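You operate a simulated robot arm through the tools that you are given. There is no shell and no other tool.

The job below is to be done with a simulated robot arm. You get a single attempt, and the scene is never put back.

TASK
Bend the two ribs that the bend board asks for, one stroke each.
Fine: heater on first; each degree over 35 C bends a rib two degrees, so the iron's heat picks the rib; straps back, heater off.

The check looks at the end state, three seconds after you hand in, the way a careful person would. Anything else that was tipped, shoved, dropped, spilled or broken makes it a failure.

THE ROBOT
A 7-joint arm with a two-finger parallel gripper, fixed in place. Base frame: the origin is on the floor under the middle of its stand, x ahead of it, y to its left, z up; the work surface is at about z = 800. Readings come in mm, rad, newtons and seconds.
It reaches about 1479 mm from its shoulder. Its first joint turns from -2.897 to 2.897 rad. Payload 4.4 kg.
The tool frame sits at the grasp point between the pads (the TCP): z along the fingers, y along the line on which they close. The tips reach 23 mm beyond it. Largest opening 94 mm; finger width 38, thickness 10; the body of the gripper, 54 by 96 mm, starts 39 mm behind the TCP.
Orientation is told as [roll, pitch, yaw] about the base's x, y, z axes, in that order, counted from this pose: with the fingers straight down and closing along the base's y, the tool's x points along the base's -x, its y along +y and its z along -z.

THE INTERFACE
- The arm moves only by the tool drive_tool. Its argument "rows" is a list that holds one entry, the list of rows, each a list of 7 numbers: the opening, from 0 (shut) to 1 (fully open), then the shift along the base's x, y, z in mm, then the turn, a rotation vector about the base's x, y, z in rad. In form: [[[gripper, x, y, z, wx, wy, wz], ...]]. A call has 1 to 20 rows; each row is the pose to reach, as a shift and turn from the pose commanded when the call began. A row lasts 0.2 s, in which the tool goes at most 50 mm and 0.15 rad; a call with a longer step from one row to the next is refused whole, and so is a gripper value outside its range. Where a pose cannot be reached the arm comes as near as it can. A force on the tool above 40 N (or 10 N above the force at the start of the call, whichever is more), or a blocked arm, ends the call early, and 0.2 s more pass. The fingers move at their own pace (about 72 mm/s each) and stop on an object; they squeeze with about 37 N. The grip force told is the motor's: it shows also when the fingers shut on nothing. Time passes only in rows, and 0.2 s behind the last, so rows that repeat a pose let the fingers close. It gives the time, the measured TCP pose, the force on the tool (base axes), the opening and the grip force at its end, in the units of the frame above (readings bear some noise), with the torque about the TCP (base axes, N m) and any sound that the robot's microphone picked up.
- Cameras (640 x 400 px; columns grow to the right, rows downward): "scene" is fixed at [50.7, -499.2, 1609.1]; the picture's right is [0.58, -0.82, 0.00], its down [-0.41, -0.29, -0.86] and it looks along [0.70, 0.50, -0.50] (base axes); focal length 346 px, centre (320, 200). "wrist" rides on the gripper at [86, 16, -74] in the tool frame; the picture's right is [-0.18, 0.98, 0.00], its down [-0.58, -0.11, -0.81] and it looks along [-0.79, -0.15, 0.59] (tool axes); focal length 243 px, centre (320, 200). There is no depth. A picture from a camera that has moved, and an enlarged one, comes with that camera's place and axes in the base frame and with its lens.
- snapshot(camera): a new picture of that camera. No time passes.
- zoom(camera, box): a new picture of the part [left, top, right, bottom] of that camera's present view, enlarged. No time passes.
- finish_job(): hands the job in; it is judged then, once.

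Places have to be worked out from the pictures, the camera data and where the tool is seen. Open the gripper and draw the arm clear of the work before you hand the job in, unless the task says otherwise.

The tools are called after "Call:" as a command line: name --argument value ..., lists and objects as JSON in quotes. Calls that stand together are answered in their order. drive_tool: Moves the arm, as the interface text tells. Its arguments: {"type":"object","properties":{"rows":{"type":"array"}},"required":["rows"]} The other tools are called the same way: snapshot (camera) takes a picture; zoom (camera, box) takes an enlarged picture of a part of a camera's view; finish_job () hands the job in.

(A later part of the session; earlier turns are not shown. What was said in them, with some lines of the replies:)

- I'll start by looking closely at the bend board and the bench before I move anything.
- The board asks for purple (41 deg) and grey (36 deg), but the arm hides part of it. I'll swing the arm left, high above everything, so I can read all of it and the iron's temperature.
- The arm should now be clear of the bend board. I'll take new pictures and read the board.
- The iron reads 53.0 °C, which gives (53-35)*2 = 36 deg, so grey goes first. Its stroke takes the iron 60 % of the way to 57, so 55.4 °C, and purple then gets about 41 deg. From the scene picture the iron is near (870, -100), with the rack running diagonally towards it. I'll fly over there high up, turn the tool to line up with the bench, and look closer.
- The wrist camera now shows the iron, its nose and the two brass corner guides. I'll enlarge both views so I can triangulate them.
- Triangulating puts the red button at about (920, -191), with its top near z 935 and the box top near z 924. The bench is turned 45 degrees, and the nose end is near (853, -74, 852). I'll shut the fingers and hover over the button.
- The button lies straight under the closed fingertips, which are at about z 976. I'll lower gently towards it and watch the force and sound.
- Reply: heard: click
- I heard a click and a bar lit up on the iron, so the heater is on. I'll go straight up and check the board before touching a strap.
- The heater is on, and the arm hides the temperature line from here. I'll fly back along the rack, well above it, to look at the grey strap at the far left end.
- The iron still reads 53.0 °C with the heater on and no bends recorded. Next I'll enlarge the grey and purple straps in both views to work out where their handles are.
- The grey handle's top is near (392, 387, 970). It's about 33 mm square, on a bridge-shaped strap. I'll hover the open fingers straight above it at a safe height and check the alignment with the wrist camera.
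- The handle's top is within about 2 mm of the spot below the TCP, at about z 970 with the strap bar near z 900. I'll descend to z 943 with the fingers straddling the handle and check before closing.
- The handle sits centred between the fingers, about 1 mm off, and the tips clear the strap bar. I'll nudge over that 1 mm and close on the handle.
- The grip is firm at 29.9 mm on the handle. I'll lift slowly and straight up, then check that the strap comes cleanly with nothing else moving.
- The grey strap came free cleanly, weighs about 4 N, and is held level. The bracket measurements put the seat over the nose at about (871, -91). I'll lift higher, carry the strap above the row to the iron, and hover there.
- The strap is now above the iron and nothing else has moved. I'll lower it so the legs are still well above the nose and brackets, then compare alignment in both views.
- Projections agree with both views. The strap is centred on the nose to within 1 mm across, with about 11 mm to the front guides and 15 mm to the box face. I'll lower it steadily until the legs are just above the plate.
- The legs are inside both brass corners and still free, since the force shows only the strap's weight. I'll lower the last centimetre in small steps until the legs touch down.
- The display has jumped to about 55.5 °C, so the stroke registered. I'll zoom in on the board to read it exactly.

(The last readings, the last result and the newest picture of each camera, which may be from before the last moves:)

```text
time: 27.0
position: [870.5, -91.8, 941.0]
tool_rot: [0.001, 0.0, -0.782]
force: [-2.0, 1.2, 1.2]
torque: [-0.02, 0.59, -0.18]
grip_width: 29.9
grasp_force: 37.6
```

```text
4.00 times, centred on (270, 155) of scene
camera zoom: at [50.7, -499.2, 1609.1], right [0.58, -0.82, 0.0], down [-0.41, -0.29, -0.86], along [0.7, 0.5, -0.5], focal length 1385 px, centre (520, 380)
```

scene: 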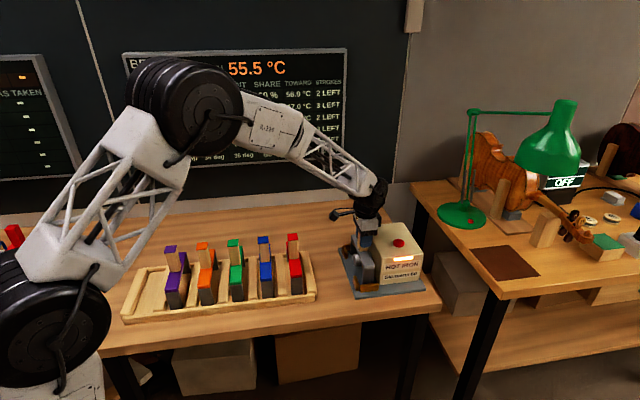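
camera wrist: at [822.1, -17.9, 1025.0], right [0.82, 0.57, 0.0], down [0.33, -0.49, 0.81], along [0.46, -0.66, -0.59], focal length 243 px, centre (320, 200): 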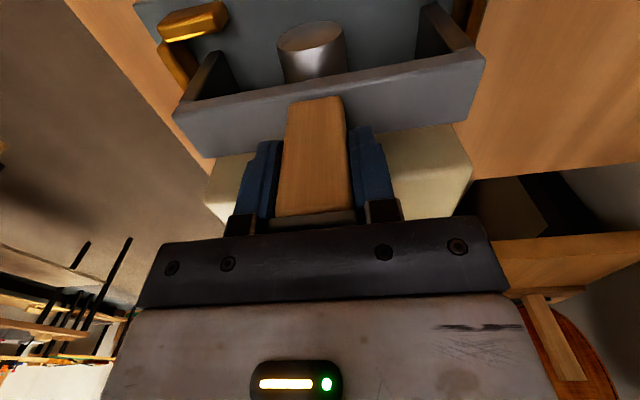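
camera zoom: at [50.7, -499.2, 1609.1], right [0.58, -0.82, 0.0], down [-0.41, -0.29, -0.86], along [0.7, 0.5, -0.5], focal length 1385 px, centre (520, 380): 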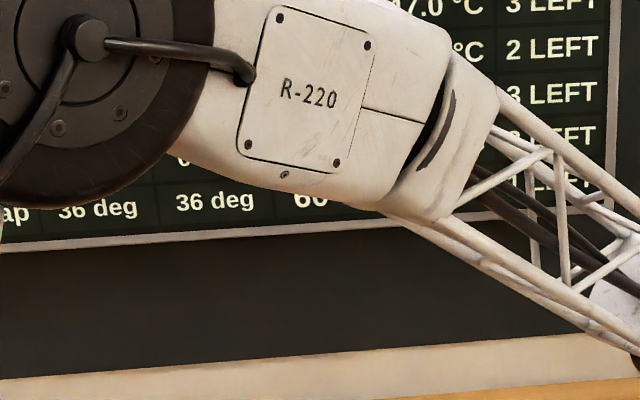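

The grey rib shows 36 deg, exactly as asked, and the iron now reads 55.5 °C, which gives purple its 41 deg. I'll lift the grey strap straight up and carry it back above its slot.

Call:
drive_tool --rows '[[[0, 0, 0, 8, 0, 0, 0], [0, 0, 0, 22, 0, 0, 0], [0, 0, 0, 45, 0, 0, 0], [0, 0, 0, 75, 0, 0, 0], [0, 0, 0, 110, 0, 0, 0], [0, 0, 0, 150, 0, 0, 0], [0, 0, 0, 185, 0, 0, 0], [0, 0, 0, 209, 0, 0, 0]]]'

Call:
drive_tool --rows '[[[0, -10, 10, 0, 0, 0, 0], [0, -30, 30, 0, 0, 0, 0], [0, -60, 60, 0, 0, 0, 0], [0, -93, 92, 0, 0, 0, 0], [0, -126, 125, 0, 0, 0, 0], [0, -159, 158, 0, 0, 0, 0], [0, -192, 191, 0, 0, 0, 0], [0, -225, 224, 0, 0, 0, 0], [0, -258, 257, 0, 0, 0, 0], [0, -291, 290, 0, 0, 0, 0], [0, -324, 323, 0, 0, 0, 0], [0, -357, 356, 0, 0, 0, 0], [0, -390, 389, 0, 0, 0, 0], [0, -420, 419, 0, 0, 0, 0], [0, -450, 448, 0, 0, 0, 0], [0, -470, 468, 0, 0, 0, 0], [0, -480.6, 477.8, 0, 0, 0, 0], [0, -480.6, 477.8, 0, 0, 0, 0]]]'

Call:
snapshot --camera "scene"

Call:
snapshot --camera "wrist"

```text
time: 28.8
position: [870.1, -91.4, 1150.2]
tool_rot: [-0.001, 0.0, -0.783]
force: [-0.4, -0.4, -3.5]
torque: [-0.01, 0.0, 0.01]
grip_width: 29.9
grasp_force: 36.5
```

```text
time: 32.6
position: [390.6, 387.0, 1149.6]
tool_rot: [0.0, 0.0, -0.785]
force: [-0.3, -0.1, -3.6]
torque: [-0.02, -0.01, 0.0]
grip_width: 30.0
grasp_force: 37.5
```

```text
taken
```

scene: 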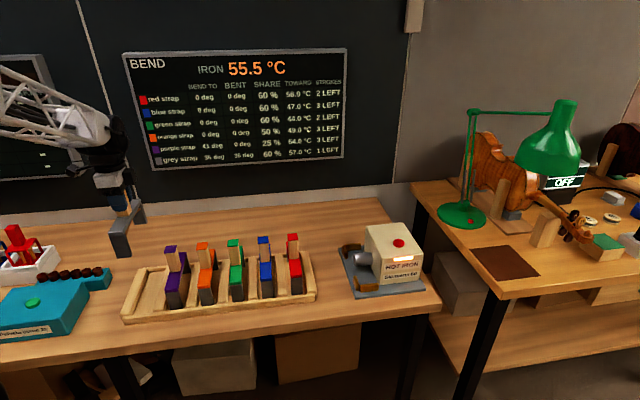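

```text
taken
camera wrist: at [342.0, 459.7, 1225.7], right [0.82, 0.57, 0.0], down [0.33, -0.49, 0.81], along [0.46, -0.66, -0.59], focal length 243 px, centre (320, 200)
```

wrist: 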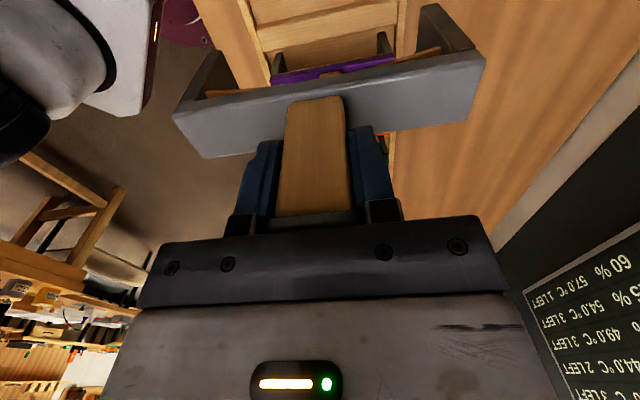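

The iron stays at 55.5 °C with grey showing 36 deg bent, and the strap is back above its empty slot. I'll lower it along the same line I lifted it, stopping just above the rack.

Call:
drive_tool --rows '[[[0, 0, 0, -25, 0, 0, 0], [0, 0, 0, -55, 0, 0, 0], [0, 0, 0, -85, 0, 0, 0], [0, 0, 0, -110, 0, 0, 0], [0, 0, 0, -135, 0, 0, 0], [0, 0, 0, -155, 0, 0, 0], [0, 0, 0, -170, 0, 0, 0], [0, 0, 0, -170, 0, 0, 0]]]'

Call:
zoom --camera "scene" --box '[60, 180, 260, 330]'

Call:
snapshot --camera "wrist"

```text
time: 34.4
position: [390.4, 387.8, 979.4]
tool_rot: [0.001, 0.0, -0.784]
force: [0.3, -0.1, -4.8]
torque: [-0.04, -0.03, 0.03]
grip_width: 30.0
grasp_force: 37.4
```

```text
2.67 times, centred on (160, 255) of scene
camera zoom: at [50.7, -499.2, 1609.1], right [0.58, -0.82, 0.0], down [-0.41, -0.29, -0.86], along [0.7, 0.5, -0.5], focal length 923 px, centre (747, 53)
```

zoom: 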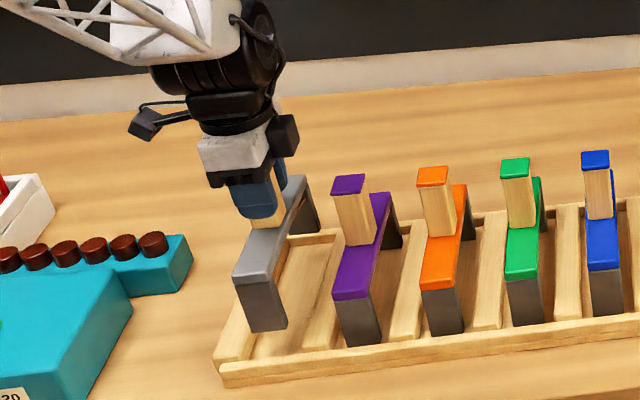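

```text
taken
camera wrist: at [341.5, 459.8, 1055.1], right [0.82, 0.57, 0.0], down [0.33, -0.49, 0.81], along [0.46, -0.66, -0.59], focal length 243 px, centre (320, 200)
```

wrist: 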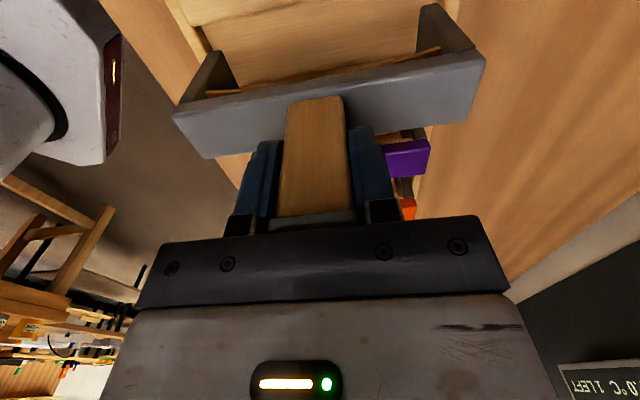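

It lines up with the slot, and the bent rib shows under the strap. I'll lower the last 38 mm gently to the height where I picked it up.

Call:
drive_tool --rows '[[[0, 0, 0, -14, 0, 0, 0], [0, 0, 0, -24, 0, 0, 0], [0, 0, 0, -31, 0, 0, 0], [0, 0, 0, -35, 0, 0, 0], [0, 0, 0, -37.5, 0, 0, 0]]]'

Call:
zoom --camera "scene" --box '[60, 180, 260, 330]'

```text
time: 35.6
position: [391.4, 387.9, 942.9]
tool_rot: [0.0, 0.001, -0.785]
force: [0.6, -0.8, -4.5]
torque: [-0.01, -0.02, -0.01]
grip_width: 29.7
grasp_force: 37.8
```

```text
2.67 times, centred on (160, 255) of scene
camera zoom: at [50.7, -499.2, 1609.1], right [0.58, -0.82, 0.0], down [-0.41, -0.29, -0.86], along [0.7, 0.5, -0.5], focal length 923 px, centre (747, 53)
```

zoom: 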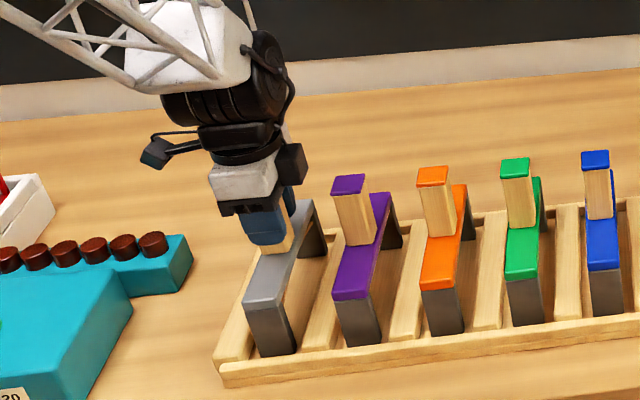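

The force still shows the strap's full weight, so it hasn't quite touched down. I'll ease down in sub-millimetre steps.

Call:
drive_tool --rows '[[[0, 0, 0, -0.6, 0, 0, 0], [0, 0, 0, -1.2, 0, 0, 0], [0, 0, 0, -1.2, 0, 0, 0]]]'

```text
time: 36.4
position: [390.8, 386.9, 941.9]
tool_rot: [0.0, 0.001, -0.784]
force: [1.1, -1.4, 2.2]
torque: [-0.44, 0.14, 0.16]
grip_width: 30.1
grasp_force: 37.4
```

The weight is off the gripper, so the strap is seated in the rack. I'll open the fingers, rise straight up, and check how it stands.

Call:
drive_tool --rows '[[[0.5, 0, 0, 0, 0, 0, 0], [1, 0, 0, 0, 0, 0, 0], [1, 0, 0, 0, 0, 0, 0], [1, 0, 0, 0, 0, 0, 0], [1, 0, 0, 15, 0, 0, 0], [1, 0, 0, 40, 0, 0, 0], [1, 0, 0, 75, 0, 0, 0], [1, 0, 0, 110, 0, 0, 0]]]'

Call:
zoom --camera "scene" --box '[60, 180, 260, 330]'

Call:
zoom --camera "wrist" --box '[180, 0, 460, 175]'

Call:
zoom --camera "scene" --box '[120, 40, 360, 190]'

```text
time: 38.2
position: [391.0, 387.1, 1050.8]
tool_rot: [0.001, 0.0, -0.784]
force: [0.6, 0.0, -0.3]
torque: [0.01, 0.01, 0.0]
grip_width: 94.1
grasp_force: 0.2
```

```text
2.67 times, centred on (160, 255) of scene
camera zoom: at [50.7, -499.2, 1609.1], right [0.58, -0.82, 0.0], down [-0.41, -0.29, -0.86], along [0.7, 0.5, -0.5], focal length 923 px, centre (747, 53)
```

zoom: 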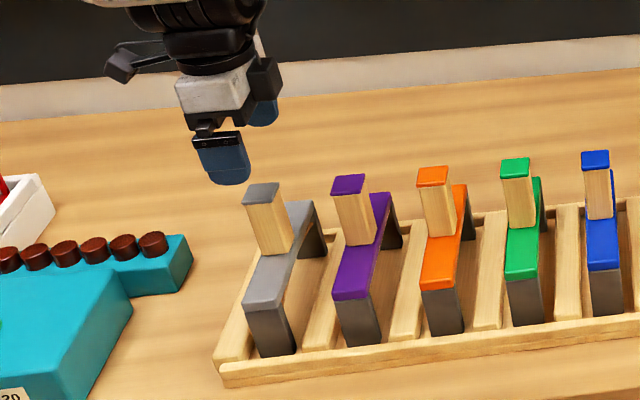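

```text
2.29 times, centred on (320, 88) of wrist
camera zoom: at [341.1, 459.8, 1125.9], right [0.82, 0.57, 0.0], down [0.34, -0.49, 0.81], along [0.46, -0.66, -0.59], focal length 555 px, centre (320, 457)
```

zoom: 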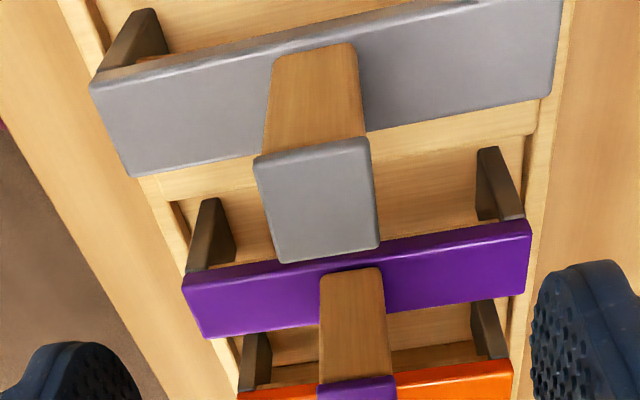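

```text
2.67 times, centred on (240, 115) of scene
camera zoom: at [50.7, -499.2, 1609.1], right [0.58, -0.82, 0.0], down [-0.41, -0.29, -0.86], along [0.7, 0.5, -0.5], focal length 923 px, centre (533, 427)
```

zoom: 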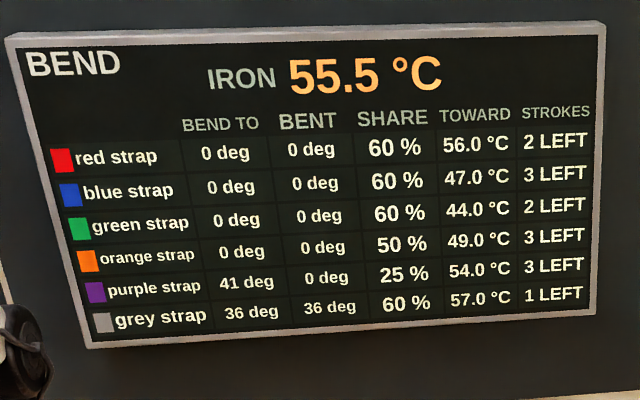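

Grey is back in its slot and the board shows 36 of 36 deg, with the iron at 55.5 °C. The rack pitch works out at about 90 mm, so I'll hover over the purple handle at about (454.5, 323.7).

Call:
drive_tool --rows '[[[1, 25, -25, 0, 0, 0, 0], [1, 50, -49, 0, 0, 0, 0], [1, 64.3, -63.3, 0, 0, 0, 0], [1, 64.3, -63.3, 0, 0, 0, 0]]]'

Call:
zoom --camera "wrist" --box '[180, 0, 460, 175]'

Call:
zoom --camera "scene" --box '[60, 180, 260, 330]'

```text
time: 39.2
position: [454.6, 323.5, 1052.7]
tool_rot: [-0.002, -0.001, -0.784]
force: [0.2, 0.4, -0.4]
torque: [-0.02, -0.01, 0.01]
grip_width: 94.1
grasp_force: 0.0
```

```text
2.29 times, centred on (320, 88) of wrist
camera zoom: at [405.8, 397.0, 1127.2], right [0.82, 0.57, 0.0], down [0.33, -0.49, 0.81], along [0.46, -0.66, -0.59], focal length 555 px, centre (320, 457)
```

zoom: 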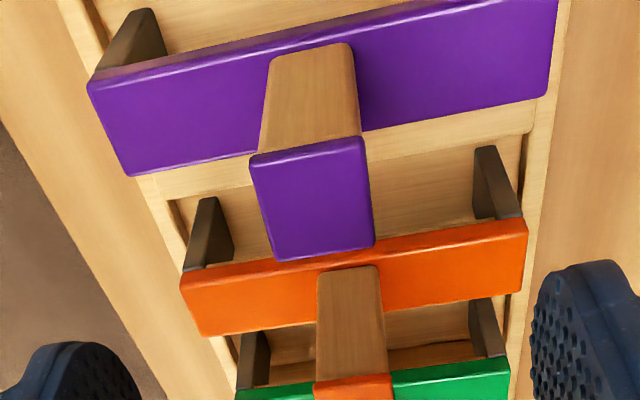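

```text
2.67 times, centred on (160, 255) of scene
camera zoom: at [50.7, -499.2, 1609.1], right [0.58, -0.82, 0.0], down [-0.41, -0.29, -0.86], along [0.7, 0.5, -0.5], focal length 923 px, centre (747, 53)
```

zoom: 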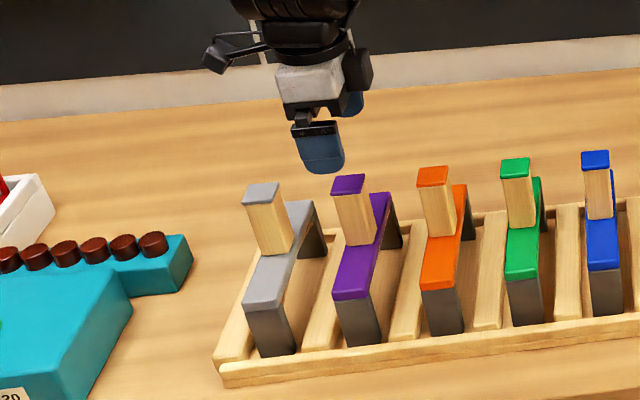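

The purple handle sits just as grey did, about 1 mm off in one direction, which I'll correct. The wrist camera will pass above the grey handle with roughly 20 mm to spare, so I'll descend gently to the grasp height.

Call:
drive_tool --rows '[[[1, -0.9, -0.7, -25, 0, 0, 0], [1, -0.9, -0.7, -50, 0, 0, 0], [1, -0.9, -0.7, -70, 0, 0, 0], [1, -0.9, -0.7, -88, 0, 0, 0], [1, -0.9, -0.7, -101, 0, 0, 0], [1, -0.9, -0.7, -109, 0, 0, 0]]]'

Call:
snapshot --camera "wrist"

Call:
zoom --camera "scene" --box '[60, 180, 260, 330]'

```text
time: 40.6
position: [454.5, 322.9, 942.5]
tool_rot: [0.0, 0.0, -0.784]
force: [-0.9, -0.2, 0.1]
torque: [-0.02, 0.02, 0.01]
grip_width: 94.0
grasp_force: 0.0
```

```text
taken
camera wrist: at [404.3, 396.2, 1016.9], right [0.82, 0.57, 0.0], down [0.33, -0.49, 0.81], along [0.46, -0.66, -0.59], focal length 243 px, centre (320, 200)
```

wrist: 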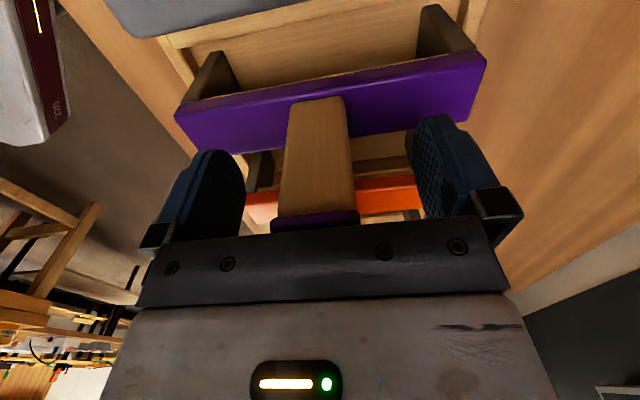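

```text
2.67 times, centred on (160, 255) of scene
camera zoom: at [50.7, -499.2, 1609.1], right [0.58, -0.82, 0.0], down [-0.41, -0.29, -0.86], along [0.7, 0.5, -0.5], focal length 923 px, centre (747, 53)
```

zoom: 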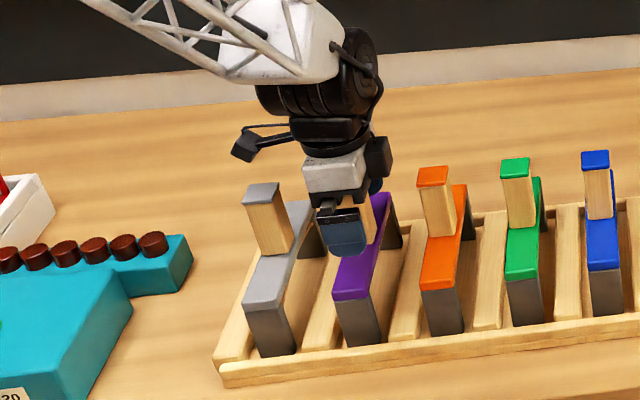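

The handle is between the fingers and about 1 mm towards the wall side, compared with the grey grasp view. I'll shift by that and close.

Call:
drive_tool --rows '[[[1, 0.6, 0.6, 0, 0, 0, 0], [0, 0.6, 0.6, 0, 0, 0, 0], [0, 0.6, 0.6, 0, 0, 0, 0], [0, 0.6, 0.6, 0, 0, 0, 0], [0, 0.6, 0.6, 0, 0, 0, 0], [0, 0.6, 0.6, 0, 0, 0, 0]]]'

Call:
snapshot --camera "wrist"

```text
time: 42.0
position: [454.1, 325.9, 941.5]
tool_rot: [0.0, 0.0, -0.783]
force: [0.5, 1.5, -0.1]
torque: [-0.03, 0.09, 0.01]
grip_width: 29.9
grasp_force: 36.7
```

```text
taken
camera wrist: at [405.2, 397.2, 1017.2], right [0.82, 0.57, 0.0], down [0.33, -0.49, 0.81], along [0.46, -0.66, -0.59], focal length 243 px, centre (320, 200)
```

wrist: 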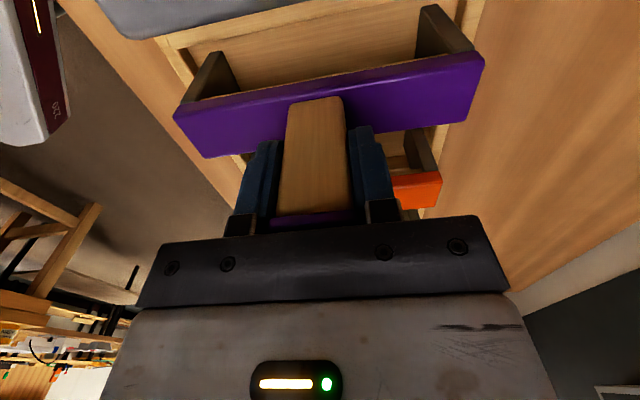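

The grip is firm, at the same 29.9 mm width as on grey. I'll lift straight up slowly and check.

Call:
drive_tool --rows '[[[0, 0, 0, 5, 0, 0, 0], [0, 0, 0, 12, 0, 0, 0], [0, 0, 0, 22, 0, 0, 0], [0, 0, 0, 36, 0, 0, 0], [0, 0, 0, 52, 0, 0, 0], [0, 0, 0, 70, 0, 0, 0], [0, 0, 0, 70, 0, 0, 0]]]'

Call:
snapshot --camera "wrist"

Call:
zoom --camera "scene" --box '[60, 180, 260, 330]'

```text
time: 43.6
position: [454.8, 324.1, 1014.5]
tool_rot: [0.0, 0.0, -0.783]
force: [0.6, 0.1, -4.0]
torque: [0.01, -0.03, -0.04]
grip_width: 29.7
grasp_force: 36.8
```

```text
taken
camera wrist: at [406.2, 395.9, 1088.1], right [0.82, 0.57, 0.0], down [0.33, -0.49, 0.81], along [0.46, -0.66, -0.59], focal length 243 px, centre (320, 200)
```

wrist: 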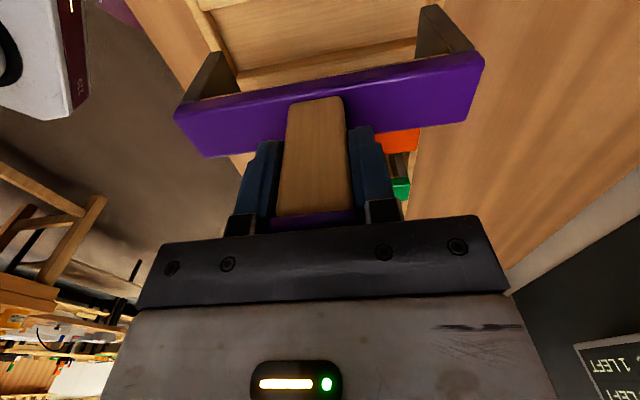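

```text
2.67 times, centred on (160, 255) of scene
camera zoom: at [50.7, -499.2, 1609.1], right [0.58, -0.82, 0.0], down [-0.41, -0.29, -0.86], along [0.7, 0.5, -0.5], focal length 923 px, centre (747, 53)
```

zoom: 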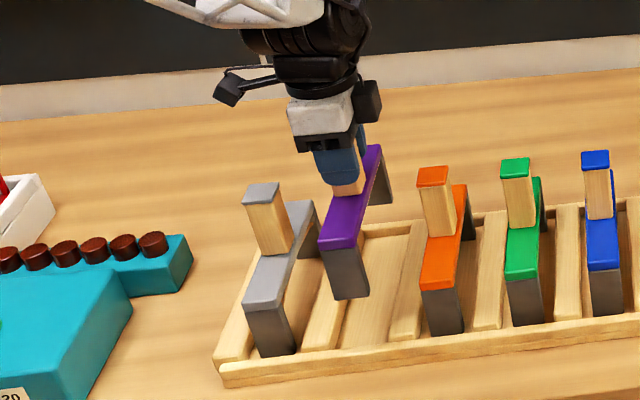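

The purple strap came free cleanly, with grey undisturbed. I'll lift higher and carry it to the same spot above the iron.

Call:
drive_tool --rows '[[[0, 0, 0, 35, 0, 0, 0], [0, 0, 0, 75, 0, 0, 0], [0, 0, 0, 112, 0, 0, 0], [0, 10, -10, 132, 0, 0, 0], [0, 32, -32, 138, 0, 0, 0], [0, 62, -62, 138, 0, 0, 0], [0, 95, -94, 138, 0, 0, 0], [0, 128, -127, 138, 0, 0, 0], [0, 161, -160, 138, 0, 0, 0], [0, 194, -193, 138, 0, 0, 0], [0, 227, -226, 138, 0, 0, 0], [0, 260, -259, 138, 0, 0, 0], [0, 293, -292, 138, 0, 0, 0], [0, 326, -324, 138, 0, 0, 0], [0, 357, -355, 138, 0, 0, 0], [0, 384, -382, 138, 0, 0, 0], [0, 404, -402, 138, 0, 0, 0], [0, 416.6, -414.4, 138, 0, 0, 0], [0, 416.6, -414.4, 138, 0, 0, 0]]]'

Call:
drive_tool --rows '[[[0, 0, 0, -20, 0, 0, 0], [0, 0, 0, -45, 0, 0, 0], [0, 0, 0, -70, 0, 0, 0], [0, 0, 0, -90, 0, 0, 0], [0, 0, 0, -100, 0, 0, 0], [0, 0, 0, -100, 0, 0, 0]]]'

Call:
snapshot --camera "wrist"

Call:
snapshot --camera "scene"

Call:
zoom --camera "scene" --box '[320, 190, 460, 310]'

```text
time: 47.6
position: [870.1, -90.5, 1148.3]
tool_rot: [0.001, 0.0, -0.784]
force: [-0.1, 0.0, -4.4]
torque: [-0.02, 0.0, 0.05]
grip_width: 29.9
grasp_force: 36.6
```

```text
time: 49.0
position: [870.6, -91.0, 1049.3]
tool_rot: [0.001, 0.0, -0.783]
force: [0.6, 0.3, -2.7]
torque: [0.01, -0.05, 0.0]
grip_width: 29.7
grasp_force: 37.1
```

```text
taken
camera wrist: at [822.6, -17.7, 1123.9], right [0.82, 0.57, 0.0], down [0.33, -0.49, 0.81], along [0.46, -0.66, -0.59], focal length 243 px, centre (320, 200)
```

wrist: 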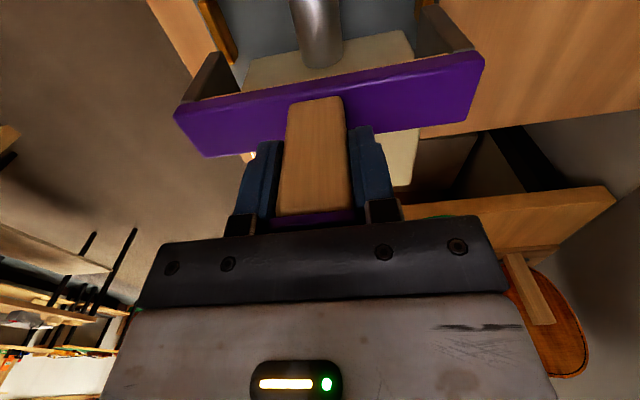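

```text
taken
```

scene: 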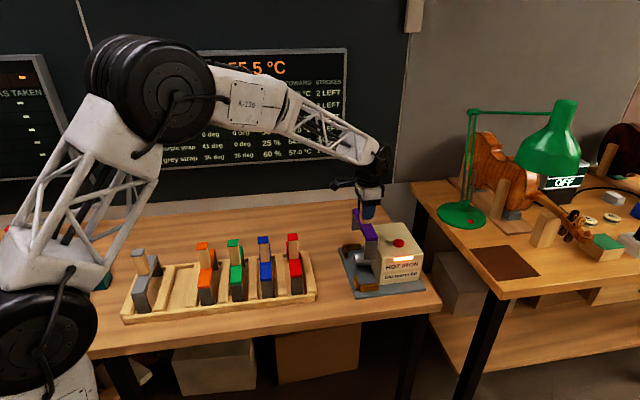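

```text
3.33 times, centred on (390, 250) of scene
camera zoom: at [50.7, -499.2, 1609.1], right [0.58, -0.82, 0.0], down [-0.41, -0.29, -0.86], along [0.7, 0.5, -0.5], focal length 1154 px, centre (87, 33)
```

zoom: 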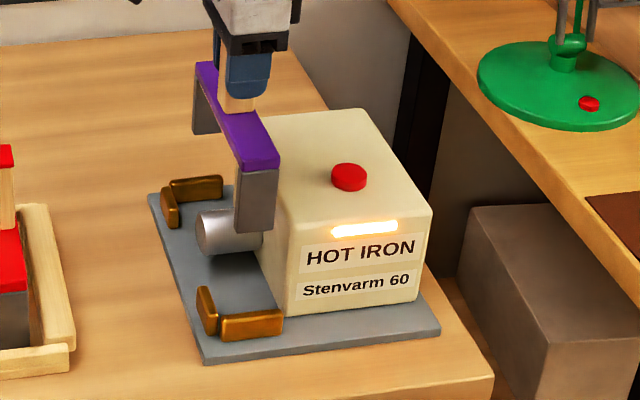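

The iron still reads 55.5 °C, and the view matches the one just before the grey stroke. I'll lower purple over the nose the same way, touching down gently at the end.

Call:
drive_tool --rows '[[[0, 0, 0, -20, 0, 0, 0], [0, 0, 0, -40, 0, 0, 0], [0, 0, 0, -60, 0, 0, 0], [0, 0, 0, -78, 0, 0, 0], [0, 0, 0, -92, 0, 0, 0], [0, 0, 0, -100, 0, 0, 0], [0, 0, 0, -103, 0, 0, 0], [0, 0, 0, -105.5, 0, 0, 0], [0, 0, 0, -107.5, 0, 0, 0], [0, 0, 0, -109.3, 0, 0, 0]]]'

Call:
snapshot --camera "scene"

Call:
zoom --camera "scene" --box '[120, 40, 360, 190]'

Call:
zoom --camera "scene" --box '[320, 190, 460, 310]'

```text
time: 51.2
position: [870.8, -90.5, 943.0]
tool_rot: [0.001, -0.002, -0.784]
force: [-7.1, 1.1, 12.6]
torque: [0.37, 0.98, 0.01]
grip_width: 30.0
grasp_force: 36.7
```

```text
taken
```

scene: 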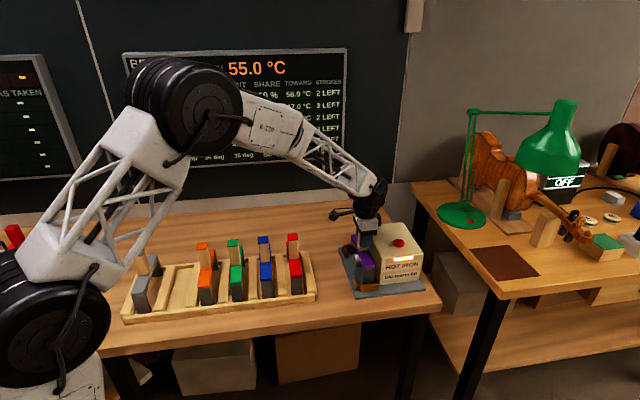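

```text
2.67 times, centred on (240, 115) of scene
camera zoom: at [50.7, -499.2, 1609.1], right [0.58, -0.82, 0.0], down [-0.41, -0.29, -0.86], along [0.7, 0.5, -0.5], focal length 923 px, centre (533, 427)
```

zoom: 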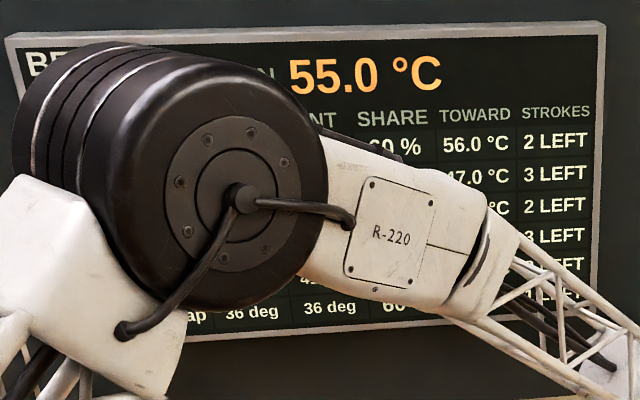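

```text
3.33 times, centred on (390, 250) of scene
camera zoom: at [50.7, -499.2, 1609.1], right [0.58, -0.82, 0.0], down [-0.41, -0.29, -0.86], along [0.7, 0.5, -0.5], focal length 1154 px, centre (87, 33)
```

zoom: 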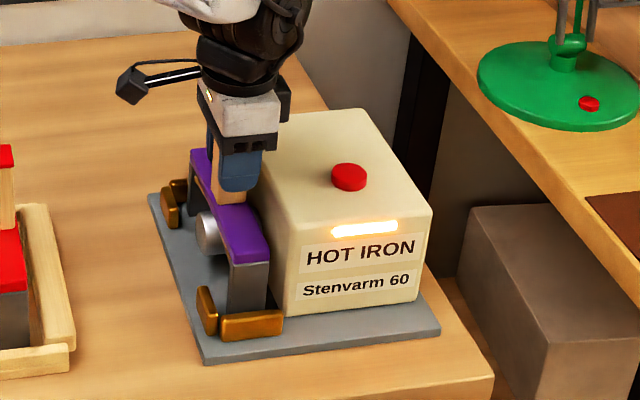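

The iron changed to 55.0 °C, so the purple stroke registered. I'll lift straight up, check the board, and carry the strap back over its slot.

Call:
drive_tool --rows '[[[0, 0, 0, 8, 0, 0, 0], [0, 0, 0, 22, 0, 0, 0], [0, 0, 0, 45, 0, 0, 0], [0, 0, 0, 75, 0, 0, 0], [0, 0, 0, 110, 0, 0, 0], [0, 0, 0, 150, 0, 0, 0], [0, 0, 0, 185, 0, 0, 0], [0, 0, 0, 209, 0, 0, 0]]]'

Call:
drive_tool --rows '[[[0, -10, 10, 0, 0, 0, 0], [0, -32, 32, 0, 0, 0, 0], [0, -62, 62, 0, 0, 0, 0], [0, -95, 94, 0, 0, 0, 0], [0, -128, 127, 0, 0, 0, 0], [0, -161, 160, 0, 0, 0, 0], [0, -194, 193, 0, 0, 0, 0], [0, -227, 226, 0, 0, 0, 0], [0, -260, 259, 0, 0, 0, 0], [0, -293, 292, 0, 0, 0, 0], [0, -326, 324, 0, 0, 0, 0], [0, -357, 355, 0, 0, 0, 0], [0, -384, 382, 0, 0, 0, 0], [0, -404, 402, 0, 0, 0, 0], [0, -416.6, 414.4, 0, 0, 0, 0], [0, -416.6, 414.4, 0, 0, 0, 0]]]'

Call:
snapshot --camera "scene"

Call:
zoom --camera "scene" --box '[120, 40, 360, 190]'

Call:
snapshot --camera "wrist"

```text
time: 53.0
position: [870.0, -87.0, 1150.1]
tool_rot: [0.001, -0.001, -0.785]
force: [0.9, 0.5, -4.7]
torque: [-0.02, 0.01, -0.01]
grip_width: 30.1
grasp_force: 37.0
```

```text
time: 56.4
position: [453.5, 323.6, 1149.6]
tool_rot: [0.0, 0.0, -0.782]
force: [-0.2, -0.4, -4.9]
torque: [0.02, -0.01, 0.01]
grip_width: 30.1
grasp_force: 36.8
```

```text
taken
```

scene: 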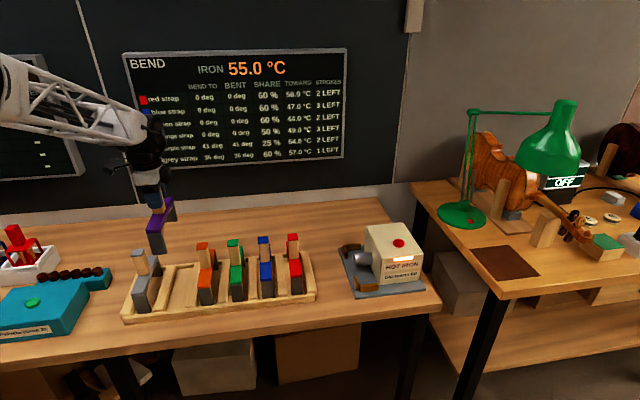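

```text
2.67 times, centred on (240, 115) of scene
camera zoom: at [50.7, -499.2, 1609.1], right [0.58, -0.82, 0.0], down [-0.41, -0.29, -0.86], along [0.7, 0.5, -0.5], focal length 923 px, centre (533, 427)
```

zoom: 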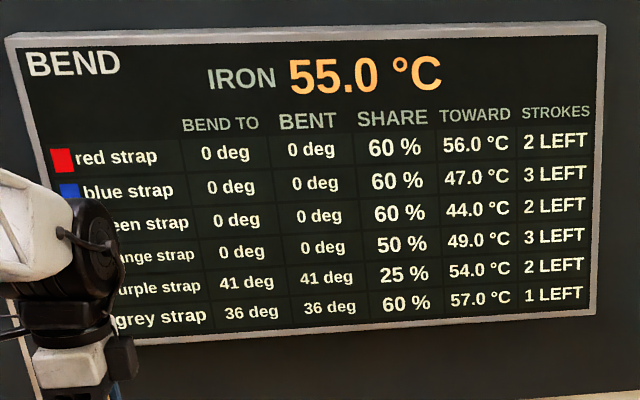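

```text
taken
camera wrist: at [403.9, 396.9, 1225.1], right [0.82, 0.57, 0.0], down [0.33, -0.49, 0.81], along [0.46, -0.66, -0.59], focal length 243 px, centre (320, 200)
```

wrist: 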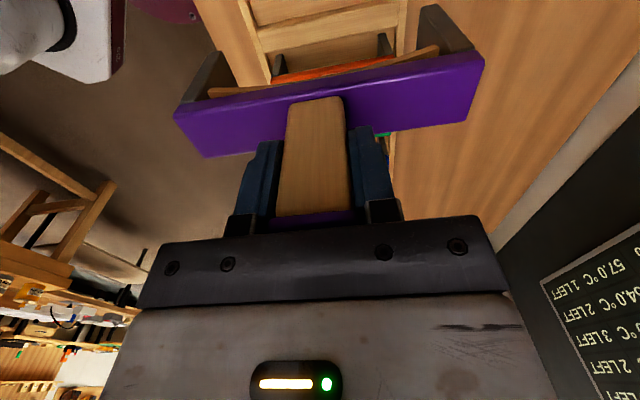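

Both ribs are now right on the board: purple 41 of 41 and grey 36 of 36, one stroke each. I'll lower purple along its pick-up line to just above its slot and check.

Call:
drive_tool --rows '[[[0, 0, 0, -25, 0, 0, 0], [0, 0, 0, -55, 0, 0, 0], [0, 0, 0, -85, 0, 0, 0], [0, 0, 0, -110, 0, 0, 0], [0, 0, 0, -135, 0, 0, 0], [0, 0, 0, -155, 0, 0, 0], [0, 0, 0, -170, 0, 0, 0], [0, 0, 0, -170, 0, 0, 0]]]'

Call:
zoom --camera "scene" --box '[60, 180, 260, 330]'

Call:
snapshot --camera "wrist"

```text
time: 58.2
position: [455.6, 324.5, 981.0]
tool_rot: [-0.001, 0.001, -0.783]
force: [-0.1, 0.3, -4.1]
torque: [-0.03, -0.03, -0.01]
grip_width: 29.8
grasp_force: 37.6
```

```text
2.67 times, centred on (160, 255) of scene
camera zoom: at [50.7, -499.2, 1609.1], right [0.58, -0.82, 0.0], down [-0.41, -0.29, -0.86], along [0.7, 0.5, -0.5], focal length 923 px, centre (747, 53)
```

zoom: 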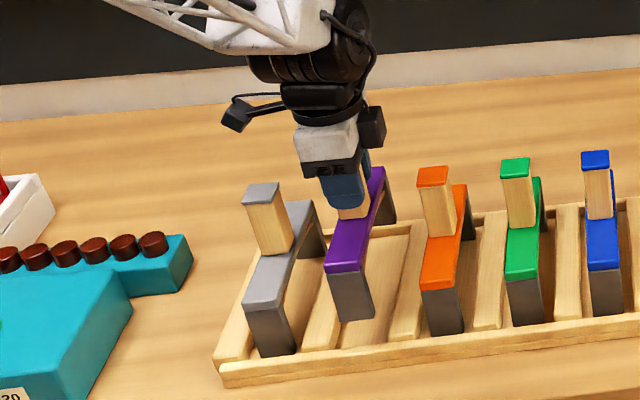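

```text
taken
camera wrist: at [405.7, 397.4, 1055.1], right [0.82, 0.57, 0.0], down [0.33, -0.49, 0.81], along [0.46, -0.66, -0.59], focal length 243 px, centre (320, 200)
```

wrist: 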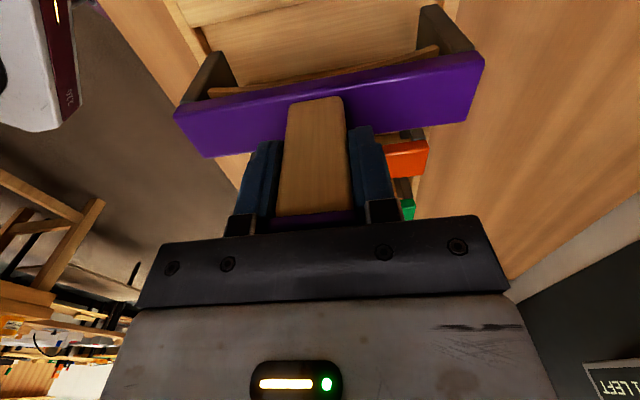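

Purple lines up with its empty slot between grey and orange. I'll lower it gently until it touches down.

Call:
drive_tool --rows '[[[0, 0, 0, -14, 0, 0, 0], [0, 0, 0, -24, 0, 0, 0], [0, 0, 0, -31, 0, 0, 0], [0, 0, 0, -34.5, 0, 0, 0], [0, 0, 0, -36.5, 0, 0, 0], [0, 0, 0, -37.5, 0, 0, 0], [0, 0, 0, -37.5, 0, 0, 0]]]'

Call:
zoom --camera "scene" --box '[60, 180, 260, 330]'

```text
time: 59.8
position: [454.0, 324.7, 944.0]
tool_rot: [0.0, 0.001, -0.784]
force: [-0.1, -0.4, -4.3]
torque: [0.01, -0.04, 0.02]
grip_width: 30.1
grasp_force: 37.3
```

```text
2.67 times, centred on (160, 255) of scene
camera zoom: at [50.7, -499.2, 1609.1], right [0.58, -0.82, 0.0], down [-0.41, -0.29, -0.86], along [0.7, 0.5, -0.5], focal length 923 px, centre (747, 53)
```

zoom: 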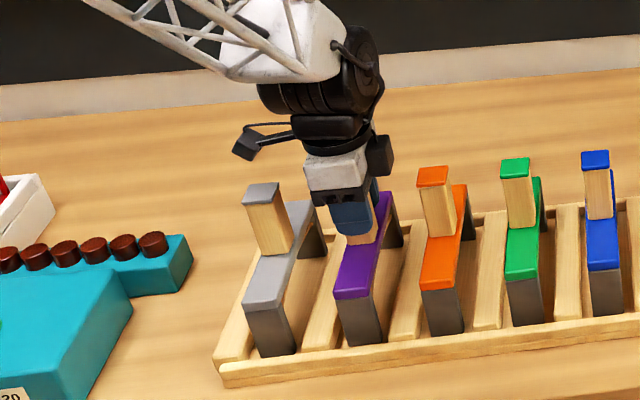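

It's nearly down but the gripper still carries the full weight, so I'll ease down a little further in fine steps.

Call:
drive_tool --rows '[[[0, 0, 0, -0.6, 0, 0, 0], [0, 0, 0, -1.2, 0, 0, 0], [0, 0, 0, -1.2, 0, 0, 0]]]'

```text
time: 60.6
position: [454.4, 324.8, 943.4]
tool_rot: [0.001, -0.001, -0.783]
force: [-5.0, -6.3, 17.6]
torque: [-0.33, 0.34, 0.04]
grip_width: 30.1
grasp_force: 36.7
```

It's now seated, and I'm pressing a little (17 N). I'll ease up 1 mm to take off the load and re-read the force before I let go.

Call:
drive_tool --rows '[[[0, 0, 0, 0.8, 0, 0, 0], [0, 0, 0, 0.8, 0, 0, 0]]]'

Call:
zoom --camera "scene" --box '[60, 180, 260, 330]'

Call:
snapshot --camera "wrist"

```text
time: 61.2
position: [454.2, 323.6, 942.6]
tool_rot: [0.001, 0.0, -0.782]
force: [2.5, 3.1, 6.1]
torque: [0.07, -0.19, 0.05]
grip_width: 29.6
grasp_force: 36.6
```

```text
2.67 times, centred on (160, 255) of scene
camera zoom: at [50.7, -499.2, 1609.1], right [0.58, -0.82, 0.0], down [-0.41, -0.29, -0.86], along [0.7, 0.5, -0.5], focal length 923 px, centre (747, 53)
```

zoom: 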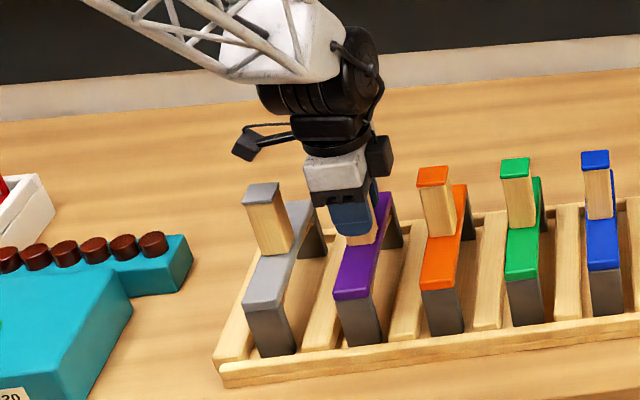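

```text
taken
camera wrist: at [405.7, 396.5, 1017.1], right [0.82, 0.57, 0.0], down [0.33, -0.49, 0.81], along [0.46, -0.66, -0.59], focal length 243 px, centre (320, 200)
```

wrist: 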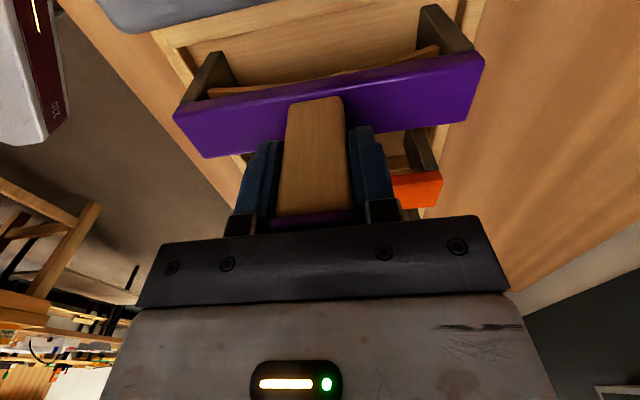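

The strap sits as it did before pick-up, and the remaining load is small. I'll open the fingers, let it settle, and rise straight up.

Call:
drive_tool --rows '[[[0.5, 0, 0, 0, 0, 0, 0], [1, 0, 0, 0, 0, 0, 0], [1, 0, 0, 0, 0, 0, 0], [1, 0, 0, 0, 0, 0, 0], [1, 0, 0, 15, 0, 0, 0], [1, 0, 0, 40, 0, 0, 0], [1, 0, 0, 75, 0, 0, 0], [1, 0, 0, 110, 0, 0, 0], [1, 0, 0, 150, 0, 0, 0], [1, 0, 0, 190, 0, 0, 0]]]'

Call:
zoom --camera "scene" --box '[60, 180, 260, 330]'

Call:
snapshot --camera "wrist"

Call:
zoom --camera "scene" --box '[115, 235, 215, 330]'

```text
time: 63.4
position: [454.6, 325.2, 1129.7]
tool_rot: [-0.002, 0.001, -0.783]
force: [0.1, 0.6, -0.8]
torque: [-0.01, 0.02, 0.01]
grip_width: 94.0
grasp_force: 0.0
```

```text
2.67 times, centred on (160, 255) of scene
camera zoom: at [50.7, -499.2, 1609.1], right [0.58, -0.82, 0.0], down [-0.41, -0.29, -0.86], along [0.7, 0.5, -0.5], focal length 923 px, centre (747, 53)
```

zoom: 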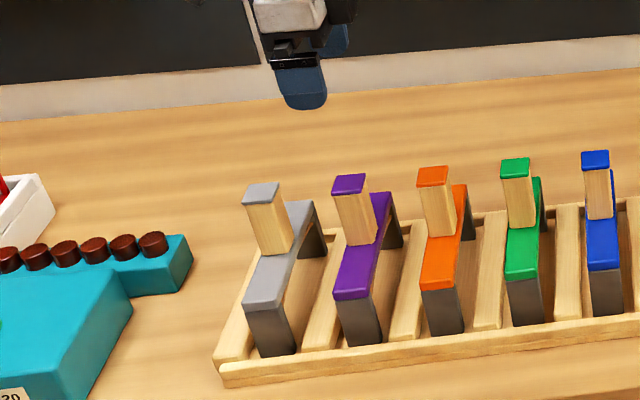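

```text
taken
camera wrist: at [406.0, 397.7, 1205.1], right [0.82, 0.57, 0.0], down [0.34, -0.49, 0.81], along [0.46, -0.67, -0.59], focal length 243 px, centre (320, 200)
```

wrist: 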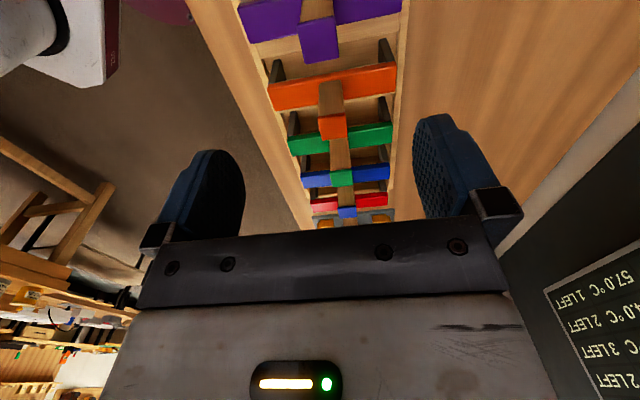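

```text
4.21 times, centred on (165, 282) of scene
camera zoom: at [50.7, -499.2, 1609.1], right [0.58, -0.82, 0.0], down [-0.41, -0.29, -0.86], along [0.7, 0.5, -0.5], focal length 1458 px, centre (973, -147)
```

zoom: 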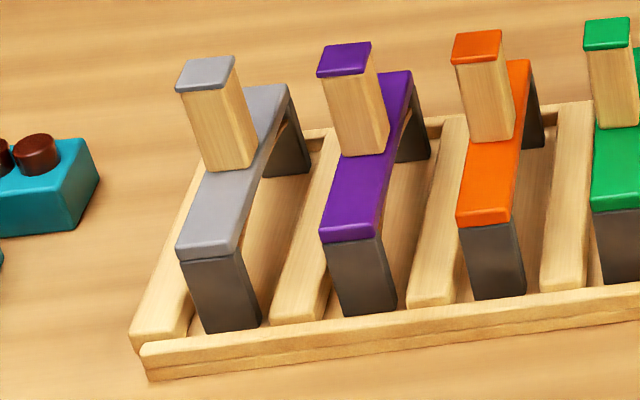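

Both straps stand squarely in their slots, just as before. Last step is the heater: I'll close the fingers and fly back over the iron's red button.

Call:
drive_tool --rows '[[[1, 15, -16, 0, 0, 0, 0], [0.5, 45, -49, 0, 0, 0, 0], [0, 78, -85, 0, 0, 0, 0], [0, 111, -122, 0, 0, 0, 0], [0, 144, -158, 0, 0, 0, 0], [0, 177, -195, 0, 0, 0, 0], [0, 210, -231, 0, 0, 0, 0], [0, 243, -268, 0, 0, 0, 0], [0, 276, -304, 0, 0, 0, 0], [0, 309, -341, 0, 0, 0, 0], [0, 342, -377, 0, 0, 0, 0], [0, 375, -414, 0, 0, 0, 0], [0, 408, -450, 0, 0, 0, 0], [0, 440, -486, 0, 0, 0, 0], [0, 460, -508, 0, 0, 0, 0], [0, 466.5, -514.3, -20, 0, 0, 0], [0, 466.5, -514.3, -60, 0, 0, 0], [0, 466.5, -514.3, -100, 0, 0, 0], [0, 466.5, -514.3, -132, 0, 0, 0], [0, 466.5, -514.3, -132, 0, 0, 0]]]'

Call:
snapshot --camera "wrist"

Call:
zoom --camera "scene" --box '[320, 170, 480, 290]'

```text
time: 67.6
position: [917.7, -191.2, 1000.2]
tool_rot: [-0.001, 0.0, -0.783]
force: [0.1, 0.4, -0.4]
torque: [-0.01, 0.02, 0.02]
grip_width: 0.1
grasp_force: 36.6
```

```text
taken
camera wrist: at [870.5, -118.8, 1074.9], right [0.82, 0.57, 0.0], down [0.33, -0.49, 0.81], along [0.46, -0.66, -0.59], focal length 243 px, centre (320, 200)
```

wrist: 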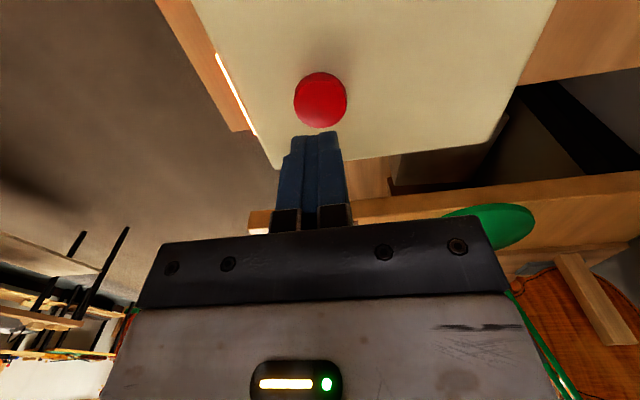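

```text
3.33 times, centred on (400, 230) of scene
camera zoom: at [50.7, -499.2, 1609.1], right [0.58, -0.82, 0.0], down [-0.41, -0.29, -0.86], along [0.7, 0.5, -0.5], focal length 1154 px, centre (53, 100)
```

zoom: 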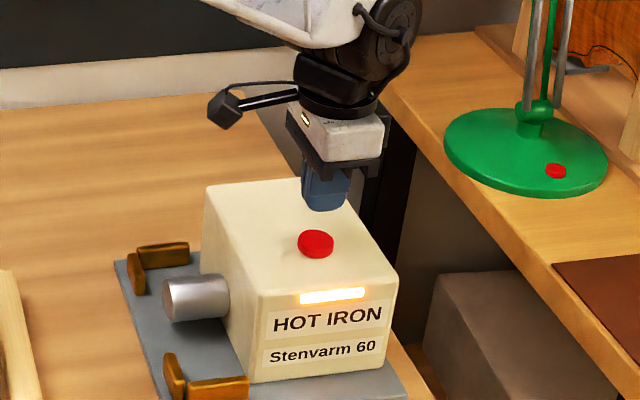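

The fingertips are over the button as before. I'll press to the same depth that clicked last time, then draw straight back up.

Call:
drive_tool --rows '[[[0, 1, 0, -12, 0, 0, 0], [0, 1, 0, -24, 0, 0, 0], [0, 1, 0, -32, 0, 0, 0], [0, 1, 0, -36, 0, 0, 0], [0, 1, 0, -39, 0, 0, 0], [0, 1, 0, -42, 0, 0, 0]]]'

Call:
zoom --camera "scene" --box '[320, 170, 480, 290]'

```text
time: 69.0
position: [921.5, -190.2, 958.0]
tool_rot: [0.001, 0.0, -0.784]
force: [2.3, -1.7, 2.1]
torque: [-0.02, 0.02, 0.0]
grip_width: 0.2
grasp_force: 37.8
heard: click
```

```text
3.33 times, centred on (400, 230) of scene
camera zoom: at [50.7, -499.2, 1609.1], right [0.58, -0.82, 0.0], down [-0.41, -0.29, -0.86], along [0.7, 0.5, -0.5], focal length 1154 px, centre (53, 100)
```

zoom: 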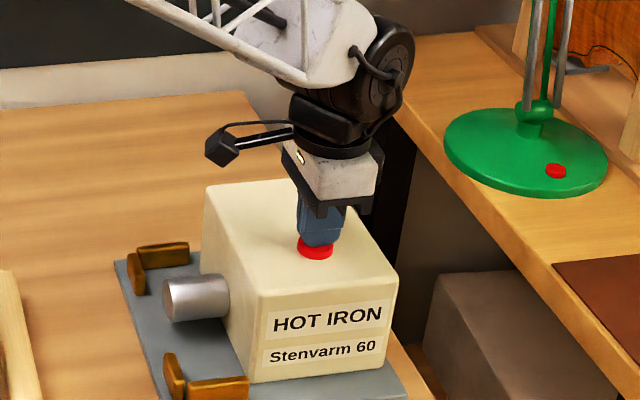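

It clicked and the light bar went out, so the heater is off. I'll rise straight up, open the gripper high above the bench, and draw the arm back clear of the work.

Call:
drive_tool --rows '[[[0, 0, 0, 15, 0, 0, 0], [0, 0, 0, 45, 0, 0, 0], [0, 0, 0, 85, 0, 0, 0], [0, 0, 0, 130, 0, 0, 0], [0, 0, 0, 175, 0, 0, 0], [0, 0, 0, 220, 0, 0, 0], [0.5, -20, 25, 250, 0, 0, 0], [1, -48, 58, 270, 0, 0, 0], [1, -78, 92, 285, 0, 0, 0], [1, -108, 127, 300, 0, 0, 0], [1, -138, 163, 310, 0, 0, 0], [1, -168, 199, 315, 0, 0, 0], [1, -198, 235, 320, 0, 0, 0], [1, -228, 271, 320, 0, 0, 0], [1, -258, 307, 320, 0, 0, 0], [1, -288, 343, 320, 0, 0, 0], [1, -318, 379, 320, 0, 0, 0], [1, -348, 415, 320, 0, 0, 0], [1, -378, 451, 320, 0, 0, 0], [1, -378, 451, 320, 0, 0, 0]]]'

Call:
snapshot --camera "scene"

Call:
zoom --camera "scene" --box '[320, 170, 480, 290]'

Call:
zoom --camera "scene" --box '[120, 40, 360, 190]'

Call:
zoom --camera "scene" --box '[100, 210, 340, 360]'

```text
time: 73.2
position: [544.3, 262.7, 1278.3]
tool_rot: [0.0, 0.0, -0.784]
force: [-0.9, 0.0, -0.6]
torque: [-0.01, 0.02, 0.0]
grip_width: 93.8
grasp_force: 0.0
```

```text
taken
```

scene: 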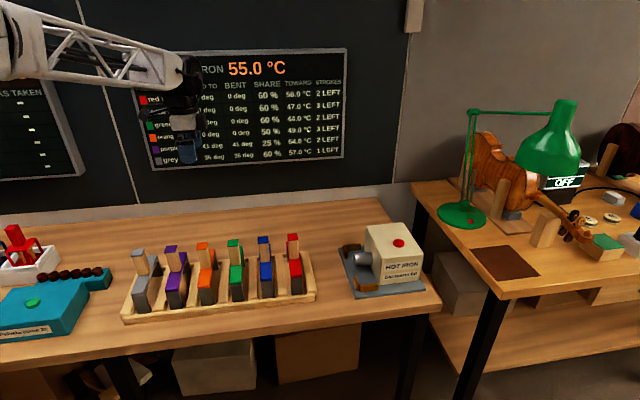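

```text
3.33 times, centred on (400, 230) of scene
camera zoom: at [50.7, -499.2, 1609.1], right [0.58, -0.82, 0.0], down [-0.41, -0.29, -0.86], along [0.7, 0.5, -0.5], focal length 1154 px, centre (53, 100)
```

zoom: 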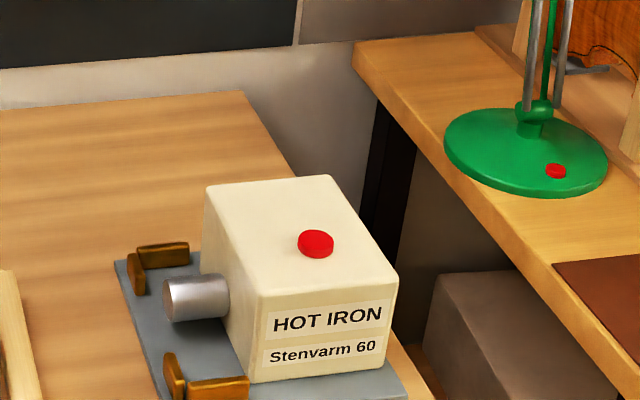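

```text
2.67 times, centred on (240, 115) of scene
camera zoom: at [50.7, -499.2, 1609.1], right [0.58, -0.82, 0.0], down [-0.41, -0.29, -0.86], along [0.7, 0.5, -0.5], focal length 923 px, centre (533, 427)
```

zoom: 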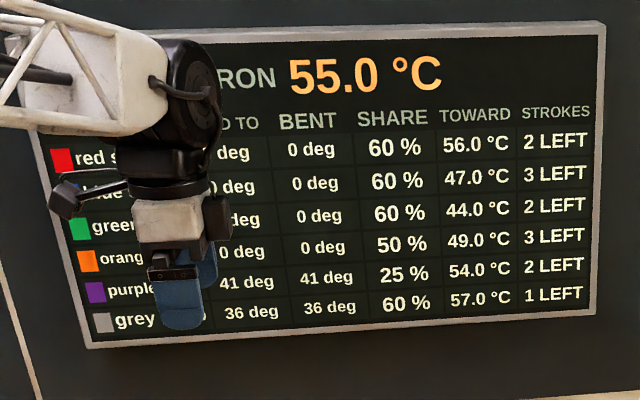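

```text
2.67 times, centred on (220, 285) of scene
camera zoom: at [50.7, -499.2, 1609.1], right [0.58, -0.82, 0.0], down [-0.41, -0.29, -0.86], along [0.7, 0.5, -0.5], focal length 923 px, centre (587, -27)
```

zoom: 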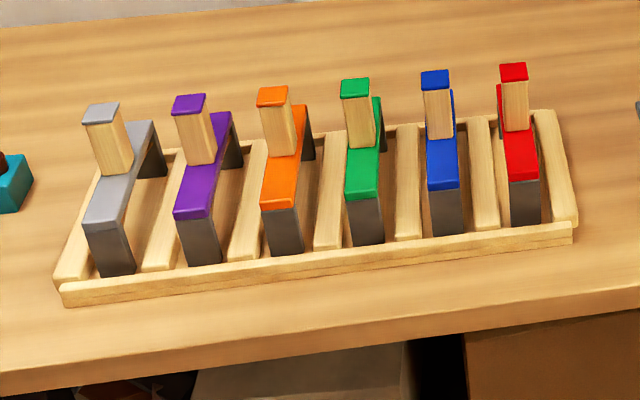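

Grey shows 36 of 36 deg and purple 41 of 41, with one stroke used on each, and the other ribs are still at 0. All six straps are in the rack, the heater light is out, and the arm is high and clear with the gripper open. I'm handing in the job.

Call:
finish_job

```text
The job is handed in.
```

I bent both ribs as the board asked, with one stroke each, and handed the job in. I haven't seen the result of the check.

| Rib | Asked | Bent | Iron at the stroke |
|---|---|---|---|
| Grey | 36 deg | 36 deg | 53.0 °C |
| Purple | 41 deg | 41 deg | 55.5 °C |

- **Order:** I switched the heater on first and bent grey first. Its stroke brought the iron to the heat purple needed.
- **Straps:** grey and purple are back in their own slots. The other four ribs still read 0 deg.
- **Heater:** it is off; the button clicked and its light went out.
- **Bench and arm:** I saw nothing else moved in the last pictures. The arm is high above the bench with the gripper open.
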